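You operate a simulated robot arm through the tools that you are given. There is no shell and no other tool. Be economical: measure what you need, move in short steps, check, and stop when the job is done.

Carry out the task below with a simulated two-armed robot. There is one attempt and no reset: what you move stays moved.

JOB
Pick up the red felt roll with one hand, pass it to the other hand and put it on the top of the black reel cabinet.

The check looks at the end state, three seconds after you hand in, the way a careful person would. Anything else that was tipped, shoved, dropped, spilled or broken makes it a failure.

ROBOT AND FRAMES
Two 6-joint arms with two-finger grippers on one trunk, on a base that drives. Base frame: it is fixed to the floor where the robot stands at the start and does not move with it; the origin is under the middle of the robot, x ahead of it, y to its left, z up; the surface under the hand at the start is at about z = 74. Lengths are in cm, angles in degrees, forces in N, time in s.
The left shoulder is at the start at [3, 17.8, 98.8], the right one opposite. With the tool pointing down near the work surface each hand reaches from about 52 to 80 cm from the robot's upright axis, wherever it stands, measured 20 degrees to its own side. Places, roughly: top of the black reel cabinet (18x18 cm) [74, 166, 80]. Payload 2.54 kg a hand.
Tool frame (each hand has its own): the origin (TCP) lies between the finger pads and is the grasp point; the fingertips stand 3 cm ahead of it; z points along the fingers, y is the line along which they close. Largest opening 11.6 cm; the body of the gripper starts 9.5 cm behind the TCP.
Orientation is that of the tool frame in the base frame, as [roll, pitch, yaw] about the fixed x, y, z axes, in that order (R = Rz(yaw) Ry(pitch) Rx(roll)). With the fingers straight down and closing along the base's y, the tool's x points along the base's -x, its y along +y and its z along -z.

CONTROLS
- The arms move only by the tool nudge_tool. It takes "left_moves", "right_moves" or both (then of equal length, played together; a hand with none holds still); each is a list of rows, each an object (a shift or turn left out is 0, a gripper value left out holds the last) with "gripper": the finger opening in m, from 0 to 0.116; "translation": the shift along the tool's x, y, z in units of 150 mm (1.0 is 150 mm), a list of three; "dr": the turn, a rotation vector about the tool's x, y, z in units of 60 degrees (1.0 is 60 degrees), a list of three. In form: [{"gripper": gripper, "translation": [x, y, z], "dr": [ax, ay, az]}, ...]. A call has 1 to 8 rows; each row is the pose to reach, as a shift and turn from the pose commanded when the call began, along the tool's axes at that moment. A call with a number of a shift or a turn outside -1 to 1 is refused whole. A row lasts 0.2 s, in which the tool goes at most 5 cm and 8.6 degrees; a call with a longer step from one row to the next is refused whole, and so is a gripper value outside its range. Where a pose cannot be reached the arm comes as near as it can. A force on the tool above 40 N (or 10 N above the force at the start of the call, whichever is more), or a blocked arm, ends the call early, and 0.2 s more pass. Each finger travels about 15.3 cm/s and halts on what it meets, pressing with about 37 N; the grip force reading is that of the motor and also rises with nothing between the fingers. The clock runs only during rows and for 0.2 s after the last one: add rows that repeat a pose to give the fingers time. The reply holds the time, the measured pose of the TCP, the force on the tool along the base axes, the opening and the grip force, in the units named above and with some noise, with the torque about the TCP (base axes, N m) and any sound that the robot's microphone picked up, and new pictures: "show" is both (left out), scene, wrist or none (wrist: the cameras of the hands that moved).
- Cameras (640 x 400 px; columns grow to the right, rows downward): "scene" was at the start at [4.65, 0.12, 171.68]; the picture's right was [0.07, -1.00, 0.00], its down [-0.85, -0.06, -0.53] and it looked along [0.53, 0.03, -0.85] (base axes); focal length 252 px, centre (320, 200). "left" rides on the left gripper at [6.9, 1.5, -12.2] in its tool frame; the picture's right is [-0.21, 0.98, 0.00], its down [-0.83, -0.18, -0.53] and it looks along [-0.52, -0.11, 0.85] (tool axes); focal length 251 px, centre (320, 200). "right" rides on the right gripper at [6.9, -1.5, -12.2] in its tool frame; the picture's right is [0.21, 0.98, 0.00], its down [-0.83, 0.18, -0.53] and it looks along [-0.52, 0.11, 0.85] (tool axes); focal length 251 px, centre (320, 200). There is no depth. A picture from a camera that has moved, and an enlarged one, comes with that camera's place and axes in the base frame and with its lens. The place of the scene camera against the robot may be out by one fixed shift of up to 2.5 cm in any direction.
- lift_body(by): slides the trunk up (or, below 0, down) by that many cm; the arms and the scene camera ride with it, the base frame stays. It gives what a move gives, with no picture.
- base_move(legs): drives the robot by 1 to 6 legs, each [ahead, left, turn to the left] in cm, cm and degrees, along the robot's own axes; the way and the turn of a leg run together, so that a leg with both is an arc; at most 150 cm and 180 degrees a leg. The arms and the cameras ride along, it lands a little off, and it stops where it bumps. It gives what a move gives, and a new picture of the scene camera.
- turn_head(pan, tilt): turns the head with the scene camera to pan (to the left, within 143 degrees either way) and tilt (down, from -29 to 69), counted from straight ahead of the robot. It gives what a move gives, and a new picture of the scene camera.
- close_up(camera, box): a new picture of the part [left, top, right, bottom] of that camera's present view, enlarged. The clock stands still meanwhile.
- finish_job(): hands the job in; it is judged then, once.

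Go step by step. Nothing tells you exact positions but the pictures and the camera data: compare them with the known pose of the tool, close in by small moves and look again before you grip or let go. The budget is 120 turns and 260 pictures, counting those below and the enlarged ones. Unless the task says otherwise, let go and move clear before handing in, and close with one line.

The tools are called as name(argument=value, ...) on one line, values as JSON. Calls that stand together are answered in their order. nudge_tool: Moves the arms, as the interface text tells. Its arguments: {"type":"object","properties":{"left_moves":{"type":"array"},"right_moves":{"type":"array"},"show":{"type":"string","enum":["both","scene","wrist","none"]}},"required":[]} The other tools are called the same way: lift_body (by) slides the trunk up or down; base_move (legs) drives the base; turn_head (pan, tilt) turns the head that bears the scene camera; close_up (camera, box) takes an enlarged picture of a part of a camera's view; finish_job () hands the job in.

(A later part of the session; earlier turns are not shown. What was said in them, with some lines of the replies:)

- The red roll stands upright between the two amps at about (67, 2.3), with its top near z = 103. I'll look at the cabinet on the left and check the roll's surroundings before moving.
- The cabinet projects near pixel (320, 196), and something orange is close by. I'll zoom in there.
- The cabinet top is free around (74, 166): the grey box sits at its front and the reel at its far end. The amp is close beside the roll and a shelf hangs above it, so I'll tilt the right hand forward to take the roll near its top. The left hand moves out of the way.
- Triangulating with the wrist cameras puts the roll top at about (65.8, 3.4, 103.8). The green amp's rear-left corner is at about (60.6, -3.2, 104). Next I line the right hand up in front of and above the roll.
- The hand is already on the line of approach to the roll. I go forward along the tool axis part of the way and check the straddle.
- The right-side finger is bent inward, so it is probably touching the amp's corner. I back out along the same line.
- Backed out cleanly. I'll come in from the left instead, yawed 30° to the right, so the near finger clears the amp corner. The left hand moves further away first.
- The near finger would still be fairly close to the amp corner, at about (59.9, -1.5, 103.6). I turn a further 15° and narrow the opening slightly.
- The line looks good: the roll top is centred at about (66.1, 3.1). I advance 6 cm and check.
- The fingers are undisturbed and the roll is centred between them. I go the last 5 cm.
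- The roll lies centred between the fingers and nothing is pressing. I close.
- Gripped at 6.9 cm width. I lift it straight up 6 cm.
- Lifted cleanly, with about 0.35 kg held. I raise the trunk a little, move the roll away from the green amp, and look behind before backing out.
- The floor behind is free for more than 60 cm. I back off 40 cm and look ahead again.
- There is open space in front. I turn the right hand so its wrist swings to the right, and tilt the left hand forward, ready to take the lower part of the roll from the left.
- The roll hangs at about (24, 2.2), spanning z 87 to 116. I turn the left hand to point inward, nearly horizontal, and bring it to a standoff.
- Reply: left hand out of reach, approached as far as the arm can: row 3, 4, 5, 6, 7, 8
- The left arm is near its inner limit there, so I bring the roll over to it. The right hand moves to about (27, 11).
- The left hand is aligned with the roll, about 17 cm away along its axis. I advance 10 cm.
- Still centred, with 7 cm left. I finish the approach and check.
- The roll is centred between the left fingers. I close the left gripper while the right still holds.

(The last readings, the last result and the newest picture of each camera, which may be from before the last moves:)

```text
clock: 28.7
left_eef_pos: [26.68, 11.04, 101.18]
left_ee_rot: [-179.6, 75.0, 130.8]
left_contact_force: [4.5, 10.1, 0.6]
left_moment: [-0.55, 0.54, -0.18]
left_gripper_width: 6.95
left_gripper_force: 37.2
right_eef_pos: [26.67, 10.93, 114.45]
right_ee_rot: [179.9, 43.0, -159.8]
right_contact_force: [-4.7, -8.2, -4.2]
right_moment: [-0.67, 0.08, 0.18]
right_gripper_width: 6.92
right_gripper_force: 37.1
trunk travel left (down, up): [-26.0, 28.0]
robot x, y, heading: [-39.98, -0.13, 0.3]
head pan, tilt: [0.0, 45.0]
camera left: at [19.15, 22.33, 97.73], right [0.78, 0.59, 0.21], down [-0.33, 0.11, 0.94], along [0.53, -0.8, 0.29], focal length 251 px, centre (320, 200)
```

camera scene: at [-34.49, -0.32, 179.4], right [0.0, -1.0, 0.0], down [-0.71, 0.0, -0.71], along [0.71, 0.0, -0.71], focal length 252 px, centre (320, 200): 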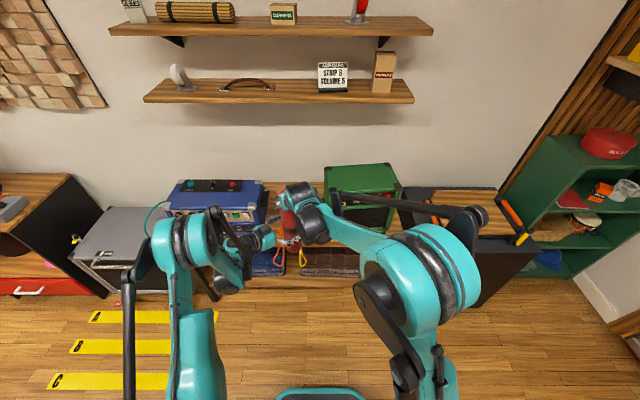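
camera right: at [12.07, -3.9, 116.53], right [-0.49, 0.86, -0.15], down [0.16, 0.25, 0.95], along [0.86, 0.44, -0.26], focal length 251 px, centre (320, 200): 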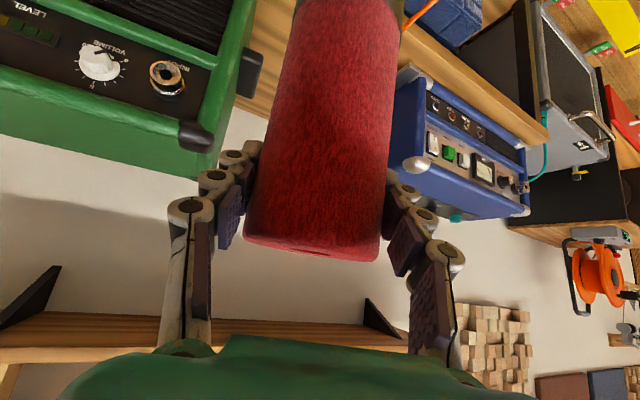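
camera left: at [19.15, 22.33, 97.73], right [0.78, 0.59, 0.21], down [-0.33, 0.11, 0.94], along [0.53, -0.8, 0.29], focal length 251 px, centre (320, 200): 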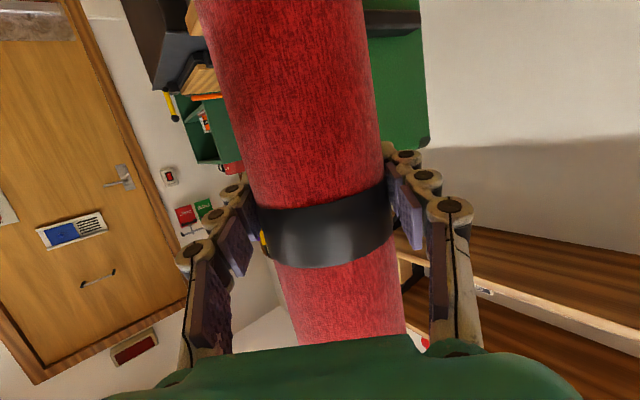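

Both hands hold the roll. I open the right hand and back it away along its axis.

nudge_tool(right_moves=[{"gripper": 0.085}, {"gripper": 0.1}, {"gripper": 0.1, "translation": [0, 0, -0.15]}, {"translation": [0, 0, -0.35]}, {"translation": [0, 0, -0.6]}, {"translation": [0, 0, -0.85]}])

```text
clock: 30.1
left_eef_pos: [26.67, 10.92, 101.38]
left_ee_rot: [-179.9, 75.0, 130.3]
left_contact_force: [-1.3, -0.3, -0.4]
left_moment: [0.01, 0.01, 0.02]
left_gripper_width: 6.91
left_gripper_force: 36.7
right_eef_pos: [18.41, 8.02, 123.85]
right_ee_rot: [-180.0, 43.1, -159.9]
right_contact_force: [-0.7, -0.6, -0.3]
right_moment: [0.01, -0.02, 0.01]
right_gripper_width: 10.02
right_gripper_force: 0.4
trunk travel left (down, up): [-26.0, 28.0]
robot x, y, heading: [-40.24, -0.02, -0.1]
head pan, tilt: [0.0, 45.0]
camera scene: at [-34.64, -0.45, 179.4], right [0.0, -1.0, 0.0], down [-0.71, 0.0, -0.71], along [0.71, 0.0, -0.71], focal length 252 px, centre (320, 200)
camera right: at [6.55, 1.93, 127.99], right [-0.48, 0.86, -0.15], down [0.16, 0.25, 0.95], along [0.86, 0.44, -0.26], focal length 251 px, centre (320, 200)
```

scene: 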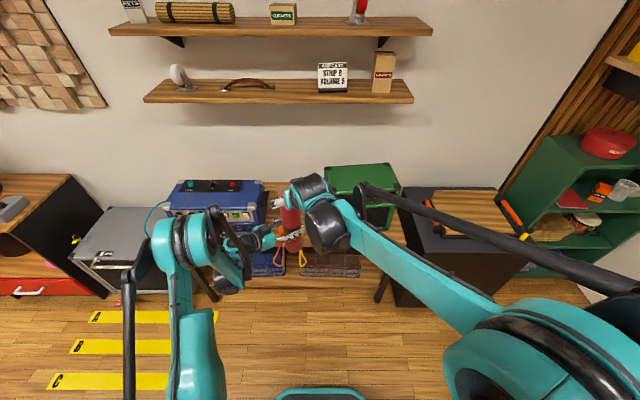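
right: 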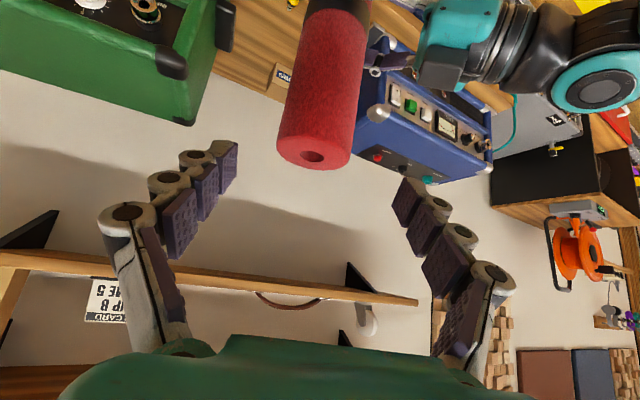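

The left hand holds the roll alone now. I move the right hand well clear, then drive left 125 cm towards the cabinet.

nudge_tool(right_moves=[{"translation": [0, -0.25, -0.08]}, {"translation": [0, -0.5, -0.16]}, {"translation": [0, -0.75, -0.24]}, {"translation": [0, -1.0, -0.3]}], show="none")

base_move(legs=[[0, 125, 0]])

turn_head(pan=20, tilt=45)

```text
clock: 31.1
left_eef_pos: [26.61, 11.01, 101.31]
left_ee_rot: [-179.8, 75.1, 130.6]
left_contact_force: [0.7, -1.0, 0.0]
left_moment: [-0.03, 0.01, -0.02]
left_gripper_width: 6.94
left_gripper_force: 36.7
right_eef_pos: [21.14, -7.27, 127.05]
right_ee_rot: [-179.9, 43.0, -159.9]
right_contact_force: [0.0, -0.8, -0.2]
right_moment: [0.02, -0.01, 0.0]
right_gripper_width: 9.97
right_gripper_force: 0.1
trunk travel left (down, up): [-26.0, 28.0]
robot x, y, heading: [-40.38, -0.07, -0.0]
head pan, tilt: [0.0, 45.0]
```

```text
clock: 37.5
left_eef_pos: [27.14, 136.05, 101.23]
left_ee_rot: [-179.7, 75.1, 130.0]
left_contact_force: [-0.1, 1.0, -0.1]
left_moment: [-0.02, 0.02, -0.03]
left_gripper_width: 6.9
left_gripper_force: 36.7
right_eef_pos: [20.99, 117.9, 127.14]
right_ee_rot: [-179.9, 43.0, -160.6]
right_contact_force: [-0.2, 0.8, 0.3]
right_moment: [-0.06, 0.02, -0.04]
right_gripper_width: 10.01
right_gripper_force: 0.0
trunk travel left (down, up): [-26.0, 28.0]
robot x, y, heading: [-39.8, 125.6, -0.4]
head pan, tilt: [0.0, 45.0]
camera scene: at [-34.21, 125.33, 179.4], right [-0.01, -1.0, 0.0], down [-0.71, 0.01, -0.71], along [0.71, -0.01, -0.71], focal length 252 px, centre (320, 200)
```

scene: 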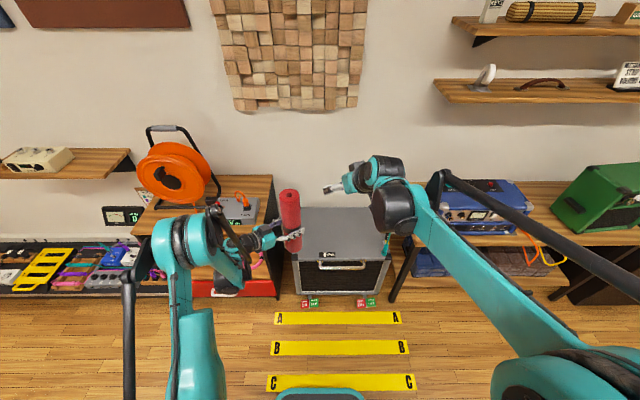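

```text
clock: 38.3
left_eef_pos: [27.06, 135.89, 101.33]
left_ee_rot: [-179.6, 75.1, 130.0]
left_contact_force: [0.1, 0.9, 0.2]
left_moment: [0.01, 0.0, -0.01]
left_gripper_width: 6.9
left_gripper_force: 37.0
right_eef_pos: [21.14, 117.84, 127.09]
right_ee_rot: [-180.0, 43.1, -160.5]
right_contact_force: [0.0, -0.3, -0.5]
right_moment: [0.04, 0.0, 0.01]
right_gripper_width: 10.02
right_gripper_force: 0.0
trunk travel left (down, up): [-26.0, 28.0]
robot x, y, heading: [-40.34, 125.48, -0.4]
head pan, tilt: [20.0, 45.0]
camera scene: at [-34.68, 128.06, 179.4], right [0.33, -0.94, 0.0], down [-0.67, -0.24, -0.71], along [0.67, 0.24, -0.71], focal length 252 px, centre (320, 200)
```

scene: 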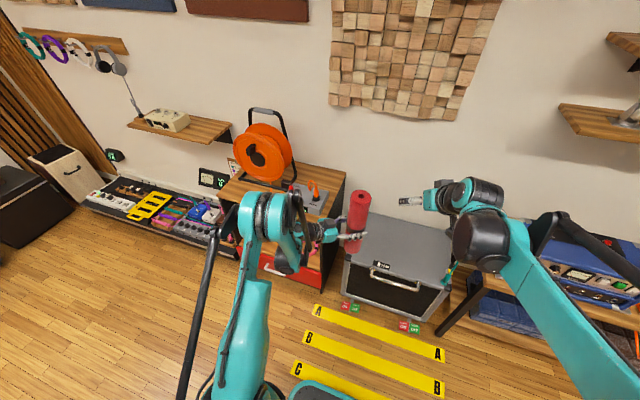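

The robot is in front of the cabinet area. I zoom in on the cabinet top.

close_up(camera="scene", box=[210, 120, 390, 270])

```text
2.67 times, centred on (300, 195) of scene
camera zoom: at [-34.68, 128.06, 179.4], right [0.33, -0.94, 0.0], down [-0.67, -0.24, -0.71], along [0.67, 0.24, -0.71], focal length 671 px, centre (373, 213)
```

zoom: 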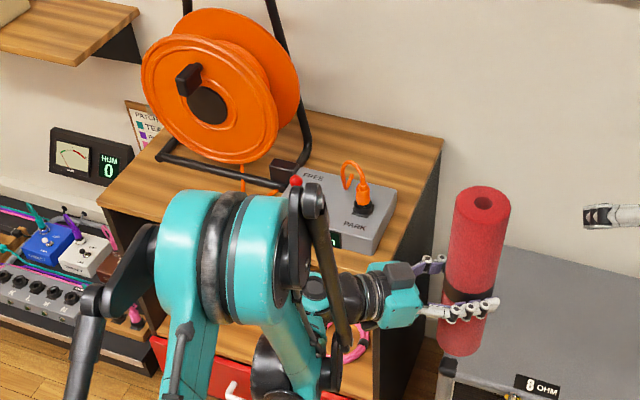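

The cabinet's free patch is about x 65–86, y 156–176, with the plug box in front of it and the reel to its left. I'll come in from the right side, so I first turn the left hand outward here in free space.

nudge_tool(left_moves=[{"translation": [0.023, 0.087, -0.087], "dr": [-0.111, 0, -0.03]}, {"translation": [0.047, 0.174, -0.175], "dr": [-0.222, 0, -0.059]}, {"translation": [0.07, 0.26, -0.262], "dr": [-0.332, 0, -0.089]}, {"translation": [0.094, 0.347, -0.35], "dr": [-0.443, 0, -0.1185]}, {"translation": [0.117, 0.434, -0.437], "dr": [-0.554, 0, -0.148]}, {"translation": [0.14, 0.52, -0.524], "dr": [-0.6645, 0, -0.178]}, {"translation": [0.164, 0.607, -0.612], "dr": [-0.775, 0, -0.207]}, {"translation": [0.187, 0.694, -0.699], "dr": [-0.886, 0, -0.237]}], show="scene")

```text
clock: 40.1
left_eef_pos: [32.09, 151.45, 104.24]
left_ee_rot: [-179.9, 74.9, -175.4]
left_contact_force: [0.3, -1.3, -2.7]
left_moment: [-0.01, 0.02, -0.02]
left_gripper_width: 6.93
left_gripper_force: 37.1
left hand out of reach, approached as far as the arm can: row 2, 3, 4, 5, 6, 7, 8
right_eef_pos: [21.21, 117.77, 127.11]
right_ee_rot: [-180.0, 43.0, -160.4]
right_contact_force: [-0.7, -1.0, -0.6]
right_moment: [-0.01, 0.04, 0.01]
right_gripper_width: 9.99
right_gripper_force: 0.1
trunk travel left (down, up): [-26.0, 28.0]
robot x, y, heading: [-39.96, 125.62, -0.7]
head pan, tilt: [20.0, 45.0]
camera scene: at [-34.68, 128.05, 179.4], right [0.34, -0.94, 0.0], down [-0.67, -0.24, -0.71], along [0.67, 0.24, -0.71], focal length 252 px, centre (320, 200)
```

scene: 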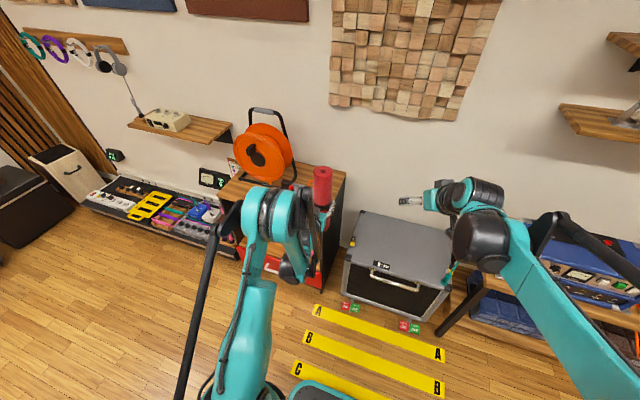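

The arm was just a bit too folded there, and the roll is still held upright. I continue turning outward and shift further left.

nudge_tool(left_moves=[{"translation": [0.002, 0.124, -0.007], "dr": [-0.111, 0, -0.03]}, {"translation": [0.004, 0.248, -0.013], "dr": [-0.222, 0, -0.059]}, {"translation": [0.005, 0.373, -0.02], "dr": [-0.332, 0, -0.089]}, {"translation": [0.007, 0.497, -0.026], "dr": [-0.443, 0, -0.1185]}, {"translation": [0.009, 0.621, -0.033], "dr": [-0.554, 0, -0.148]}, {"translation": [0.01, 0.745, -0.04], "dr": [-0.6645, 0, -0.178]}, {"translation": [0.012, 0.87, -0.046], "dr": [-0.775, 0, -0.207]}, {"translation": [0.014, 0.994, -0.053], "dr": [-0.886, 0, -0.237]}], show="both")

```text
clock: 41.9
left_eef_pos: [30.03, 166.34, 104.1]
left_ee_rot: [179.9, 74.9, -120.4]
left_contact_force: [0.1, 0.4, -4.6]
left_moment: [-0.01, 0.01, 0.01]
left_gripper_width: 6.9
left_gripper_force: 37.0
right_eef_pos: [21.11, 117.97, 127.07]
right_ee_rot: [-180.0, 43.0, -160.4]
right_contact_force: [-0.5, 0.8, -0.5]
right_moment: [-0.04, 0.01, -0.02]
right_gripper_width: 10.01
right_gripper_force: 0.0
trunk travel left (down, up): [-26.0, 28.0]
robot x, y, heading: [-40.03, 125.81, -0.5]
head pan, tilt: [20.0, 45.0]
camera scene: at [-34.61, 128.13, 179.39], right [0.34, -0.94, 0.0], down [-0.67, -0.24, -0.71], along [0.67, 0.24, -0.71], focal length 252 px, centre (320, 200)
camera left: at [21.75, 155.33, 100.61], right [-0.82, 0.54, 0.21], down [0.01, -0.35, 0.94], along [0.58, 0.77, 0.28], focal length 251 px, centre (320, 200)
```

scene: 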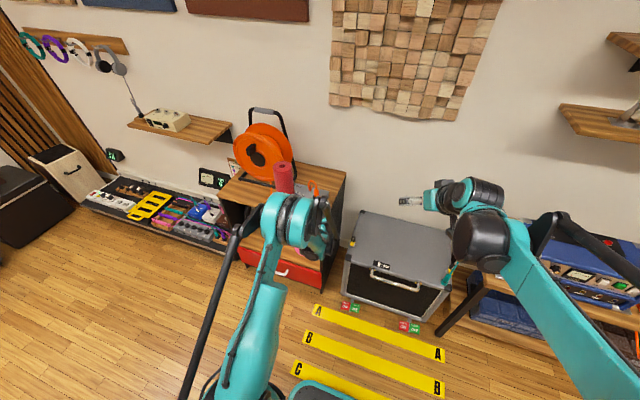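
left: 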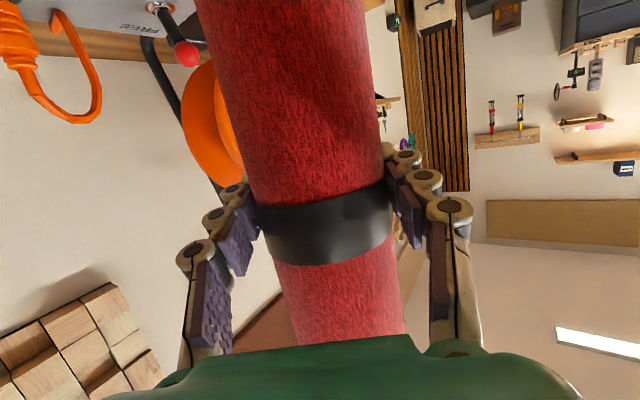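

The roll is held upright with the left hand pointing 60° left. I raise the trunk for clearance, sidestep right, and drive forward so the roll ends up beside the cabinet.

lift_body(by=8)

base_move(legs=[[0, -25, 0], [44, 0, 0]])

```text
clock: 43.1
left_eef_pos: [29.91, 166.22, 112.22]
left_ee_rot: [179.9, 74.9, -120.5]
left_contact_force: [0.9, 0.0, -3.0]
left_moment: [0.02, 0.01, -0.04]
left_gripper_width: 6.9
left_gripper_force: 37.6
right_eef_pos: [21.15, 117.86, 134.95]
right_ee_rot: [-180.0, 43.0, -160.6]
right_contact_force: [0.6, 0.2, 0.7]
right_moment: [0.02, 0.0, -0.01]
right_gripper_width: 9.98
right_gripper_force: 0.1
trunk travel left (down, up): [-34.0, 20.0]
robot x, y, heading: [-39.87, 125.28, -0.2]
head pan, tilt: [20.0, 45.0]
```

```text
clock: 47.2
left_eef_pos: [74.12, 141.92, 112.1]
left_ee_rot: [179.7, 74.9, -120.1]
left_contact_force: [-0.6, -0.5, -2.8]
left_moment: [0.02, 0.02, 0.0]
left_gripper_width: 6.89
left_gripper_force: 37.0
right_eef_pos: [65.79, 93.41, 134.99]
right_ee_rot: [-179.9, 42.9, -160.2]
right_contact_force: [0.3, 0.0, -0.4]
right_moment: [0.01, -0.03, 0.03]
right_gripper_width: 10.0
right_gripper_force: 0.1
trunk travel left (down, up): [-34.0, 20.0]
robot x, y, heading: [4.16, 100.78, -0.3]
head pan, tilt: [20.0, 45.0]
camera scene: at [9.89, 103.25, 187.39], right [0.34, -0.94, 0.0], down [-0.67, -0.24, -0.71], along [0.66, 0.24, -0.71], focal length 252 px, centre (320, 200)
```

scene: 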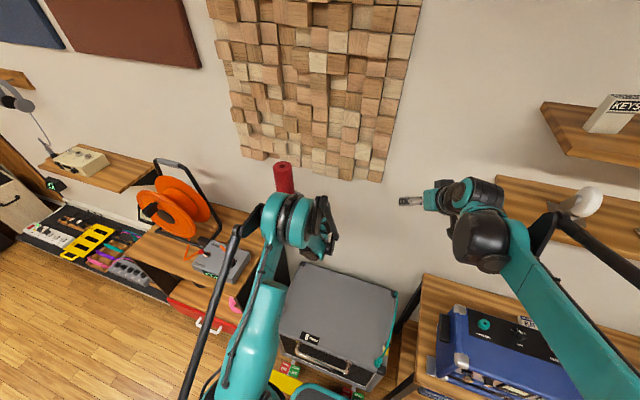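

The roll is now beside the cabinet at (74, 142). I check with the left wrist camera and a wider head view before sliding over.

close_up(camera="left", box=[0, 0, 640, 400])

close_up(camera="scene", box=[120, 150, 330, 310])

```text
1.00 times, centred on (320, 200) of left (not enlarged: the box is as wide or as high as the picture)
camera zoom: at [66.07, 130.85, 108.62], right [-0.82, 0.54, 0.21], down [0.01, -0.35, 0.94], along [0.57, 0.77, 0.28], focal length 251 px, centre (320, 200)
```

zoom: 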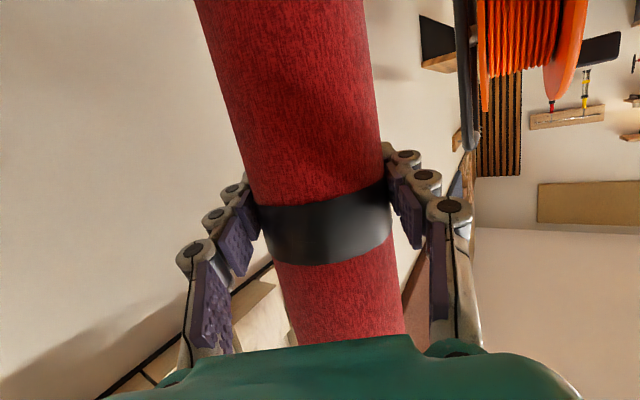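

```text
2.50 times, centred on (225, 230) of scene
camera zoom: at [9.89, 103.25, 187.39], right [0.34, -0.94, 0.0], down [-0.67, -0.24, -0.71], along [0.66, 0.24, -0.71], focal length 629 px, centre (558, 125)
```

zoom: 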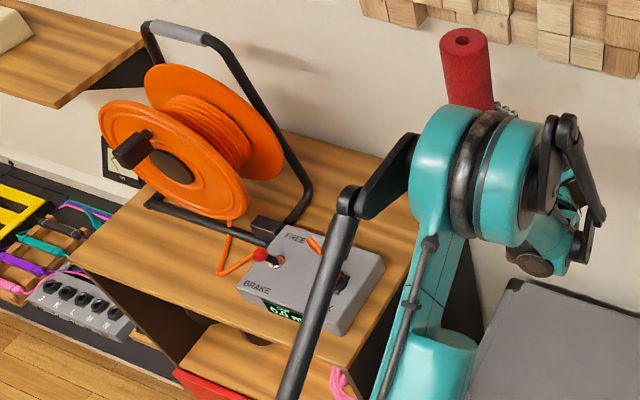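

The path is clear: the box's back edge is at x≈61 and the reel frame at y≈180. I slide left so the roll hovers over about (75, 165).

base_move(legs=[[0.9, 23, 0.3]])

close_up(camera="left", box=[0, 0, 640, 400])

```text
clock: 48.9
left_eef_pos: [74.21, 164.79, 112.24]
left_ee_rot: [179.9, 74.9, -119.9]
left_contact_force: [0.2, -1.1, -3.4]
left_moment: [-0.05, 0.0, 0.0]
left_gripper_width: 6.91
left_gripper_force: 37.4
right_eef_pos: [65.93, 116.14, 135.02]
right_ee_rot: [180.0, 43.1, -159.9]
right_contact_force: [-1.3, -0.2, -0.1]
right_moment: [-0.02, -0.03, -0.01]
right_gripper_width: 9.98
right_gripper_force: 0.2
trunk travel left (down, up): [-34.0, 20.0]
robot x, y, heading: [4.67, 123.53, 0.1]
head pan, tilt: [20.0, 45.0]
camera scene: at [10.01, 126.0, 187.4], right [0.34, -0.94, 0.0], down [-0.66, -0.24, -0.71], along [0.66, 0.24, -0.71], focal length 252 px, centre (320, 200)
```

scene: 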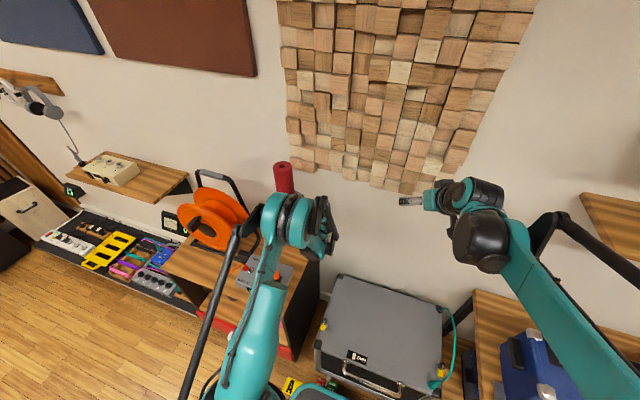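

```text
1.00 times, centred on (320, 200) of left (not enlarged: the box is as wide or as high as the picture)
camera zoom: at [66.21, 153.63, 108.65], right [-0.82, 0.54, 0.21], down [0.01, -0.35, 0.94], along [0.57, 0.77, 0.28], focal length 251 px, centre (320, 200)
```

zoom: 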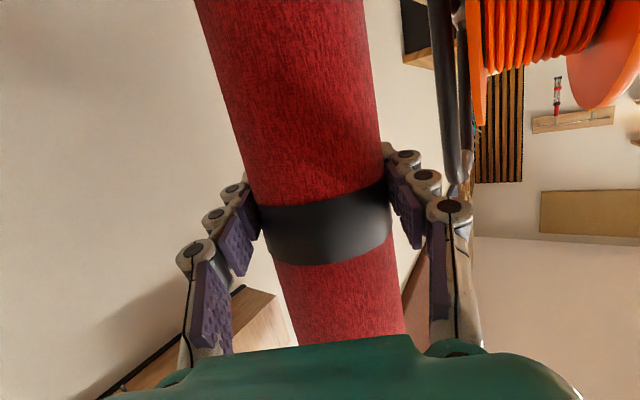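

I check the spot from the right wrist camera, which sees it from the side.

close_up(camera="right", box=[0, 0, 640, 400])

```text
1.00 times, centred on (320, 200) of right (not enlarged: the box is as wide or as high as the picture)
camera zoom: at [54.02, 110.2, 139.21], right [-0.48, 0.86, -0.15], down [0.16, 0.25, 0.95], along [0.86, 0.43, -0.26], focal length 251 px, centre (320, 200)
```

zoom: 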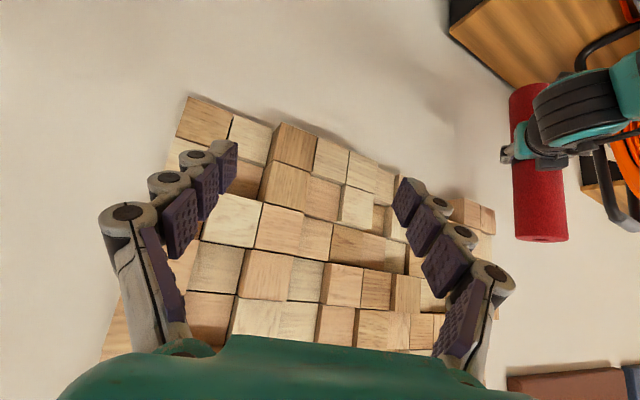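

The cabinet corner appears at about (84, 153), so the roll is well inside. I turn the right hand's camera towards it for a better view while lowering.

nudge_tool(right_moves=[{"dr": [-0.09, 0, -0.097]}, {"dr": [-0.18, 0, -0.195]}, {"dr": [-0.27, 0, -0.292]}, {"dr": [-0.36, 0, -0.39]}, {"dr": [-0.453, 0, -0.487]}], show="wrist")

```text
clock: 50.1
left_eef_pos: [74.38, 164.58, 112.03]
left_ee_rot: [179.7, 74.8, -120.2]
left_contact_force: [0.8, 0.1, -4.2]
left_moment: [-0.03, 0.02, 0.03]
left_gripper_width: 6.91
left_gripper_force: 37.1
right_eef_pos: [65.95, 116.23, 135.03]
right_ee_rot: [-180.0, 42.9, -119.9]
right_contact_force: [0.8, 0.4, -0.2]
right_moment: [0.01, 0.0, 0.05]
right_gripper_width: 10.0
right_gripper_force: 0.0
trunk travel left (down, up): [-34.0, 20.0]
robot x, y, heading: [4.57, 123.07, -0.2]
head pan, tilt: [20.0, 45.0]
camera right: at [60.77, 103.83, 139.15], right [-0.92, 0.35, -0.15], down [-0.04, 0.3, 0.95], along [0.38, 0.89, -0.26], focal length 251 px, centre (320, 200)
```

right: 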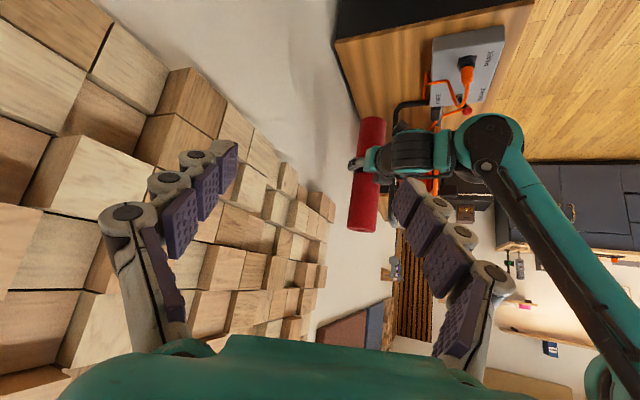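

The view is clear: the box back edge is at x≈60.5 and the reel foot at about (70, 181). The roll's bottom is about 18.5 cm above the top, so I lower the trunk 15 cm first.

lift_body(by=-15)

close_up(camera="right", box=[300, 0, 560, 200])

```text
clock: 51.9
left_eef_pos: [74.38, 164.65, 97.31]
left_ee_rot: [179.9, 74.9, -120.0]
left_contact_force: [-0.1, 0.4, -3.1]
left_moment: [-0.02, 0.02, 0.0]
left_gripper_width: 6.9
left_gripper_force: 36.9
right_eef_pos: [65.92, 116.07, 120.17]
right_ee_rot: [-179.8, 43.0, -120.2]
right_contact_force: [-1.8, 0.1, -0.5]
right_moment: [-0.02, 0.01, -0.02]
right_gripper_width: 10.0
right_gripper_force: 0.0
trunk travel left (down, up): [-19.0, 35.0]
robot x, y, heading: [4.52, 122.95, 0.0]
head pan, tilt: [20.0, 45.0]
```

```text
2.00 times, centred on (430, 100) of right
camera zoom: at [60.62, 103.85, 124.22], right [-0.92, 0.35, -0.15], down [-0.04, 0.3, 0.95], along [0.38, 0.89, -0.26], focal length 503 px, centre (100, 400)
```

zoom: 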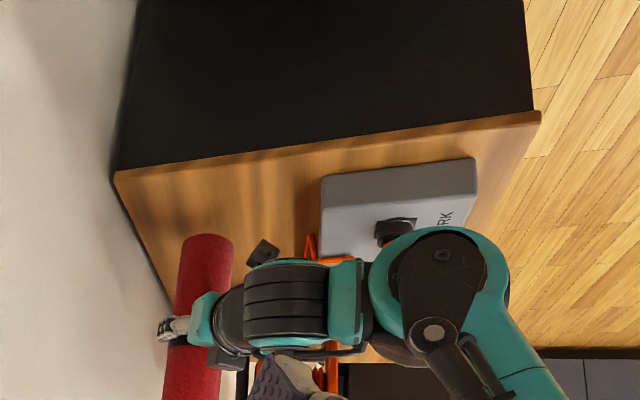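

There is clear wood under the roll, about 4 cm below. I lower gently with the arm while watching the force.

nudge_tool(left_moves=[{"translation": [0.064, 0, 0.017]}, {"translation": [0.129, 0, 0.035]}, {"translation": [0.18, 0, 0.048]}, {"translation": [0.18, 0, 0.048]}], show="none")

close_up(camera="right", box=[300, 40, 460, 140])

```text
clock: 52.9
left_eef_pos: [74.29, 164.65, 94.37]
left_ee_rot: [179.8, 74.9, -120.0]
left_contact_force: [1.0, 0.2, -3.6]
left_moment: [0.0, 0.03, 0.02]
left_gripper_width: 6.9
left_gripper_force: 36.7
right_eef_pos: [65.95, 116.16, 120.02]
right_ee_rot: [-179.9, 43.0, -120.2]
right_contact_force: [0.3, 0.5, 0.2]
right_moment: [0.0, 0.01, 0.05]
right_gripper_width: 9.99
right_gripper_force: 0.0
trunk travel left (down, up): [-19.0, 35.0]
robot x, y, heading: [4.76, 123.66, 0.1]
head pan, tilt: [20.0, 45.0]
```

```text
4.00 times, centred on (380, 90) of right
camera zoom: at [60.62, 103.85, 124.2], right [-0.92, 0.35, -0.15], down [-0.04, 0.3, 0.95], along [0.38, 0.89, -0.26], focal length 1006 px, centre (80, 640)
```

zoom: 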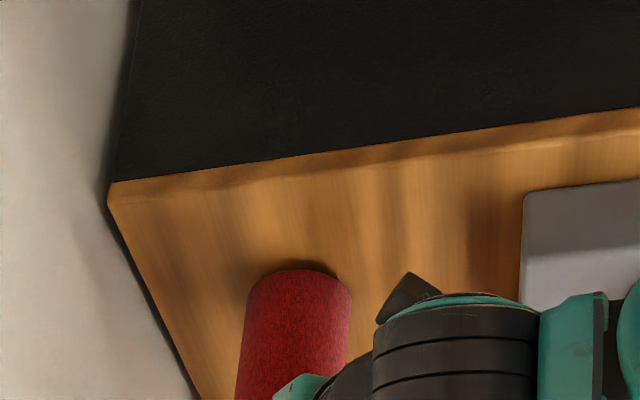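

Nearly down, as the shadow has closed in. I go on in millimetre steps until the force shows contact.

nudge_tool(left_moves=[{"translation": [0.013, 0, 0.0035]}, {"translation": [0.026, 0, 0.007]}, {"translation": [0.039, 0, 0.0104]}, {"translation": [0.045, 0, 0.012]}], show="none")

```text
clock: 53.9
left_eef_pos: [74.4, 164.64, 93.62]
left_ee_rot: [180.0, 74.9, -120.0]
left_contact_force: [-0.1, 0.9, -3.4]
left_moment: [0.01, -0.01, 0.0]
left_gripper_width: 6.89
left_gripper_force: 37.1
right_eef_pos: [65.83, 116.05, 120.05]
right_ee_rot: [-180.0, 43.0, -120.1]
right_contact_force: [0.2, -0.7, 0.2]
right_moment: [0.01, 0.01, 0.01]
right_gripper_width: 10.01
right_gripper_force: 0.1
trunk travel left (down, up): [-19.0, 35.0]
robot x, y, heading: [4.63, 123.37, 0.1]
head pan, tilt: [20.0, 45.0]
```

nudge_tool(left_moves=[{"translation": [0.01, 0, 0.0026]}, {"translation": [0.02, 0, 0.0052]}, {"translation": [0.026, 0, 0.007]}], show="none")

close_up(camera="right", box=[320, 60, 416, 120])

```text
clock: 54.7
left_eef_pos: [74.2, 164.43, 93.52]
left_ee_rot: [-179.9, 75.2, -119.9]
left_contact_force: [4.5, -1.0, 26.1]
left_moment: [0.28, -1.42, -0.17]
left_gripper_width: 6.92
left_gripper_force: 37.4
right_eef_pos: [65.67, 116.03, 120.36]
right_ee_rot: [-179.7, 43.2, -120.0]
right_contact_force: [0.3, -0.1, -0.4]
right_moment: [0.03, 0.03, 0.02]
right_gripper_width: 10.0
right_gripper_force: 0.0
trunk travel left (down, up): [-19.0, 35.0]
robot x, y, heading: [4.5, 123.44, 0.5]
head pan, tilt: [20.0, 45.0]
```

```text
6.67 times, centred on (368, 90) of right
camera zoom: at [60.41, 103.67, 124.3], right [-0.92, 0.35, -0.15], down [-0.04, 0.3, 0.95], along [0.38, 0.89, -0.26], focal length 1676 px, centre (0, 933)
```

zoom: 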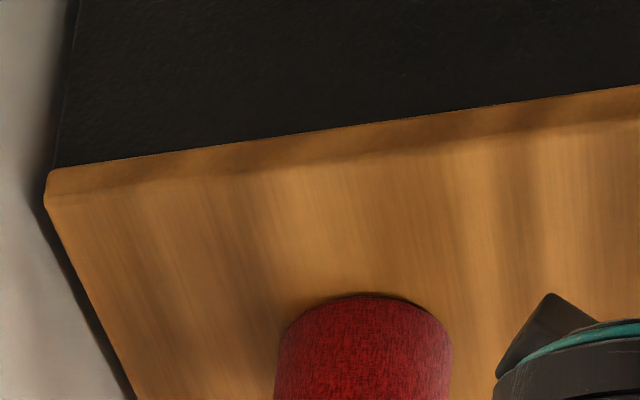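

It is in contact with the top at 26 N. I ease back 2 mm to reduce the load, then open gently.

nudge_tool(left_moves=[{"translation": [-0.012, 0, -0.0032]}, {"translation": [-0.014, 0, -0.0037]}], show="none")

```text
clock: 55.3
left_eef_pos: [74.21, 164.65, 93.52]
left_ee_rot: [-180.0, 75.1, -120.0]
left_contact_force: [0.7, -3.7, 12.6]
left_moment: [-0.28, -0.36, -0.11]
left_gripper_width: 6.9
left_gripper_force: 37.1
right_eef_pos: [65.71, 116.03, 120.09]
right_ee_rot: [-179.9, 43.1, -120.1]
right_contact_force: [-1.2, -0.5, -0.4]
right_moment: [-0.01, 0.04, -0.03]
right_gripper_width: 10.0
right_gripper_force: 0.0
trunk travel left (down, up): [-19.0, 35.0]
robot x, y, heading: [4.4, 123.36, -0.2]
head pan, tilt: [20.0, 45.0]
```

nudge_tool(left_moves=[{"translation": [-0.01, 0, -0.0026]}, {"gripper": 0.066, "translation": [-0.01, 0, -0.0026]}, {"gripper": 0.072, "translation": [-0.01, 0, -0.0026]}, {"gripper": 0.082, "translation": [-0.01, 0, -0.0026]}, {"gripper": 0.095, "translation": [-0.01, 0, -0.0026]}, {"gripper": 0.1, "translation": [-0.01, 0, -0.0026]}])

close_up(camera="right", box=[300, 20, 560, 220])

```text
clock: 56.7
left_eef_pos: [74.3, 164.56, 93.85]
left_ee_rot: [179.9, 74.9, -120.1]
left_contact_force: [-0.1, 0.6, -0.2]
left_moment: [0.01, 0.0, 0.0]
left_gripper_width: 10.01
left_gripper_force: 0.1
right_eef_pos: [65.76, 116.04, 120.03]
right_ee_rot: [-179.9, 43.0, -120.1]
right_contact_force: [0.4, 0.4, -0.4]
right_moment: [0.0, -0.01, -0.01]
right_gripper_width: 10.02
right_gripper_force: 0.0
trunk travel left (down, up): [-19.0, 35.0]
robot x, y, heading: [4.59, 123.25, -0.2]
head pan, tilt: [20.0, 45.0]
camera scene: at [10.0, 125.94, 172.4], right [0.34, -0.94, 0.0], down [-0.66, -0.24, -0.71], along [0.66, 0.24, -0.71], focal length 252 px, centre (320, 200)
camera left: at [66.17, 153.57, 90.12], right [-0.82, 0.54, 0.21], down [0.01, -0.35, 0.94], along [0.57, 0.77, 0.28], focal length 251 px, centre (320, 200)
```

scene: 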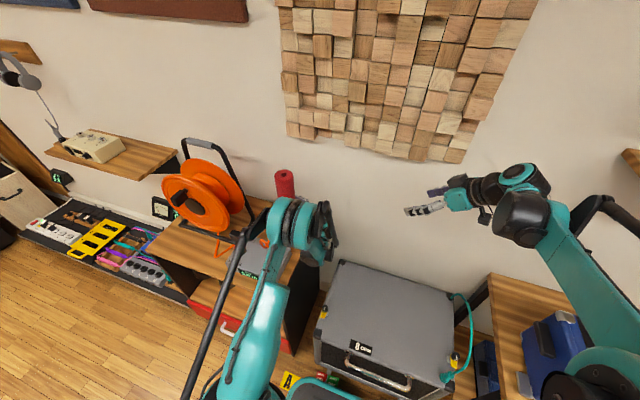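
left: 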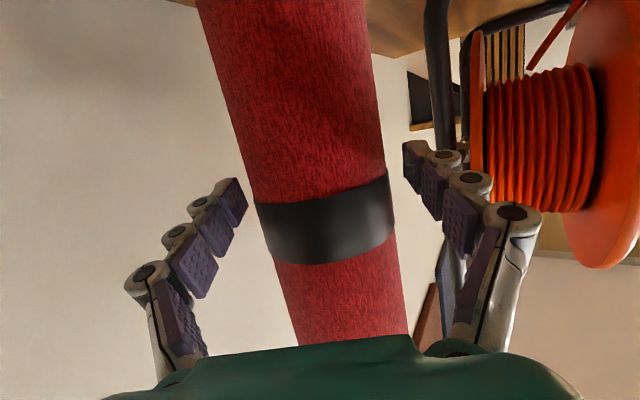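

```text
2.00 times, centred on (430, 120) of right
camera zoom: at [60.61, 103.83, 124.2], right [-0.92, 0.35, -0.15], down [-0.04, 0.3, 0.95], along [0.38, 0.89, -0.26], focal length 503 px, centre (100, 360)
```

zoom: 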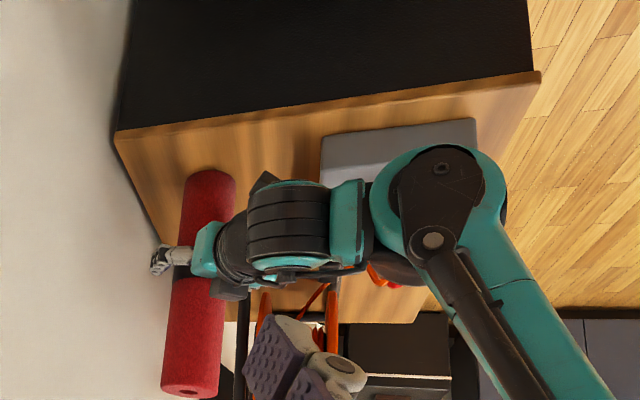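

The roll stands free on the cabinet with the gripper open. I withdraw straight back along the tool axis.

nudge_tool(left_moves=[{"gripper": 0.112, "translation": [0, 0, 0]}, {"translation": [0, 0, -0.13]}, {"translation": [0, 0, -0.3]}, {"translation": [0, 0, -0.48]}, {"translation": [0, 0, -0.66]}])

```text
clock: 57.9
left_eef_pos: [69.46, 156.23, 96.22]
left_ee_rot: [179.9, 75.0, -120.0]
left_contact_force: [0.3, -0.3, 0.0]
left_moment: [0.01, -0.02, 0.01]
left_gripper_width: 11.22
left_gripper_force: 0.1
right_eef_pos: [65.75, 116.05, 120.06]
right_ee_rot: [-180.0, 42.9, -120.1]
right_contact_force: [-0.6, -0.3, -0.5]
right_moment: [0.0, 0.0, 0.0]
right_gripper_width: 9.98
right_gripper_force: 0.1
trunk travel left (down, up): [-19.0, 35.0]
robot x, y, heading: [4.6, 123.47, 0.2]
head pan, tilt: [20.0, 45.0]
camera scene: at [9.96, 125.86, 172.4], right [0.34, -0.94, 0.0], down [-0.66, -0.24, -0.71], along [0.66, 0.24, -0.71], focal length 252 px, centre (320, 200)
camera left: at [61.44, 145.21, 92.78], right [-0.82, 0.53, 0.21], down [0.01, -0.35, 0.94], along [0.57, 0.77, 0.28], focal length 251 px, centre (320, 200)
```

scene: 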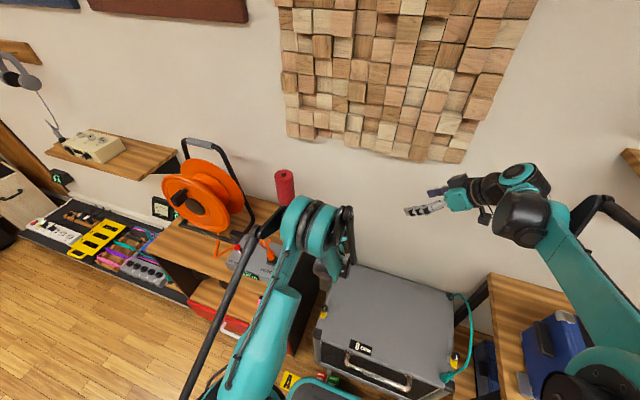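
left: 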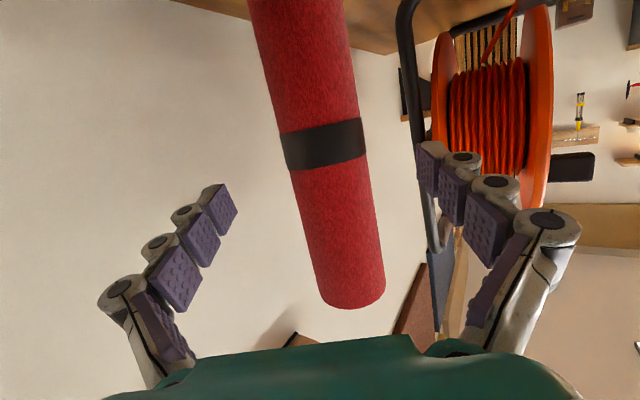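

The fingers are clear of the roll. I drive away to the right and view the result.

base_move(legs=[[-4, -22, 0], [-25, 0, 0]])

turn_head(pan=40, tilt=40)

```text
clock: 61.0
left_eef_pos: [40.4, 134.72, 96.3]
left_ee_rot: [-180.0, 75.0, -119.7]
left_contact_force: [-0.5, 0.1, 1.2]
left_moment: [-0.02, -0.03, -0.02]
left_gripper_width: 11.19
left_gripper_force: 0.0
right_eef_pos: [36.77, 94.55, 120.16]
right_ee_rot: [-179.8, 42.9, -119.9]
right_contact_force: [-0.8, 0.0, 0.6]
right_moment: [-0.01, -0.04, -0.05]
right_gripper_width: 9.99
right_gripper_force: 0.0
trunk travel left (down, up): [-19.0, 35.0]
robot x, y, heading: [-24.43, 101.86, 0.3]
head pan, tilt: [20.0, 45.0]
camera scene: at [-19.18, 104.19, 172.4], right [0.34, -0.94, 0.0], down [-0.66, -0.24, -0.71], along [0.66, 0.24, -0.71], focal length 252 px, centre (320, 200)
```

scene: 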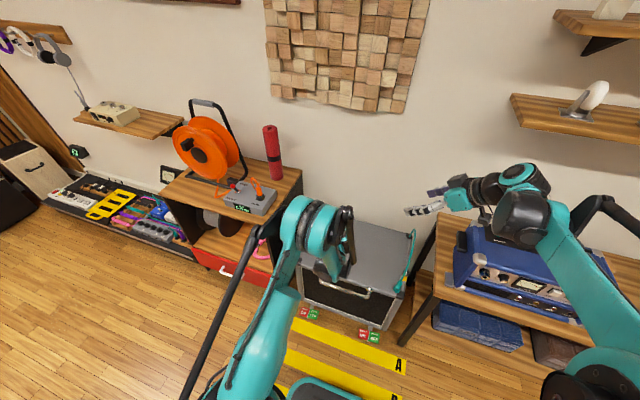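

```text
clock: 61.8
left_eef_pos: [40.46, 134.66, 96.26]
left_ee_rot: [179.9, 74.9, -119.8]
left_contact_force: [-0.2, -0.1, 0.2]
left_moment: [-0.01, 0.02, -0.03]
left_gripper_width: 11.21
left_gripper_force: 0.1
right_eef_pos: [36.78, 94.62, 119.98]
right_ee_rot: [-179.8, 43.2, -119.9]
right_contact_force: [0.2, -0.8, 0.9]
right_moment: [0.0, 0.04, 0.02]
right_gripper_width: 10.0
right_gripper_force: 0.1
trunk travel left (down, up): [-19.0, 35.0]
robot x, y, heading: [-24.68, 101.82, 0.0]
head pan, tilt: [40.0, 40.0]
camera scene: at [-20.16, 106.86, 173.12], right [0.64, -0.76, 0.0], down [-0.49, -0.41, -0.77], along [0.59, 0.49, -0.64], focal length 252 px, centre (320, 200)
```

scene: 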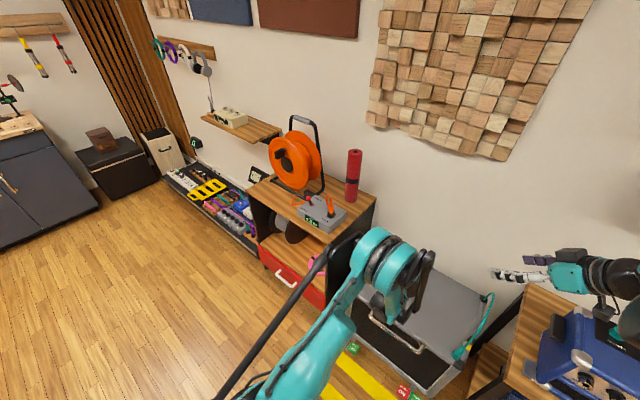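

The roll stands upright on the cabinet top, next to the reel and the plug box, which look undisturbed. Both hands are empty and clear, so I hand in.

finish_job()

```text
The job is handed in.
```

The red felt roll was picked up with the right hand, passed to the left, and now stands upright on top of the black reel cabinet. On my first approach a finger brushed the corner of the green amp, which may have shifted it by a few millimetres; I saw nothing else disturbed.
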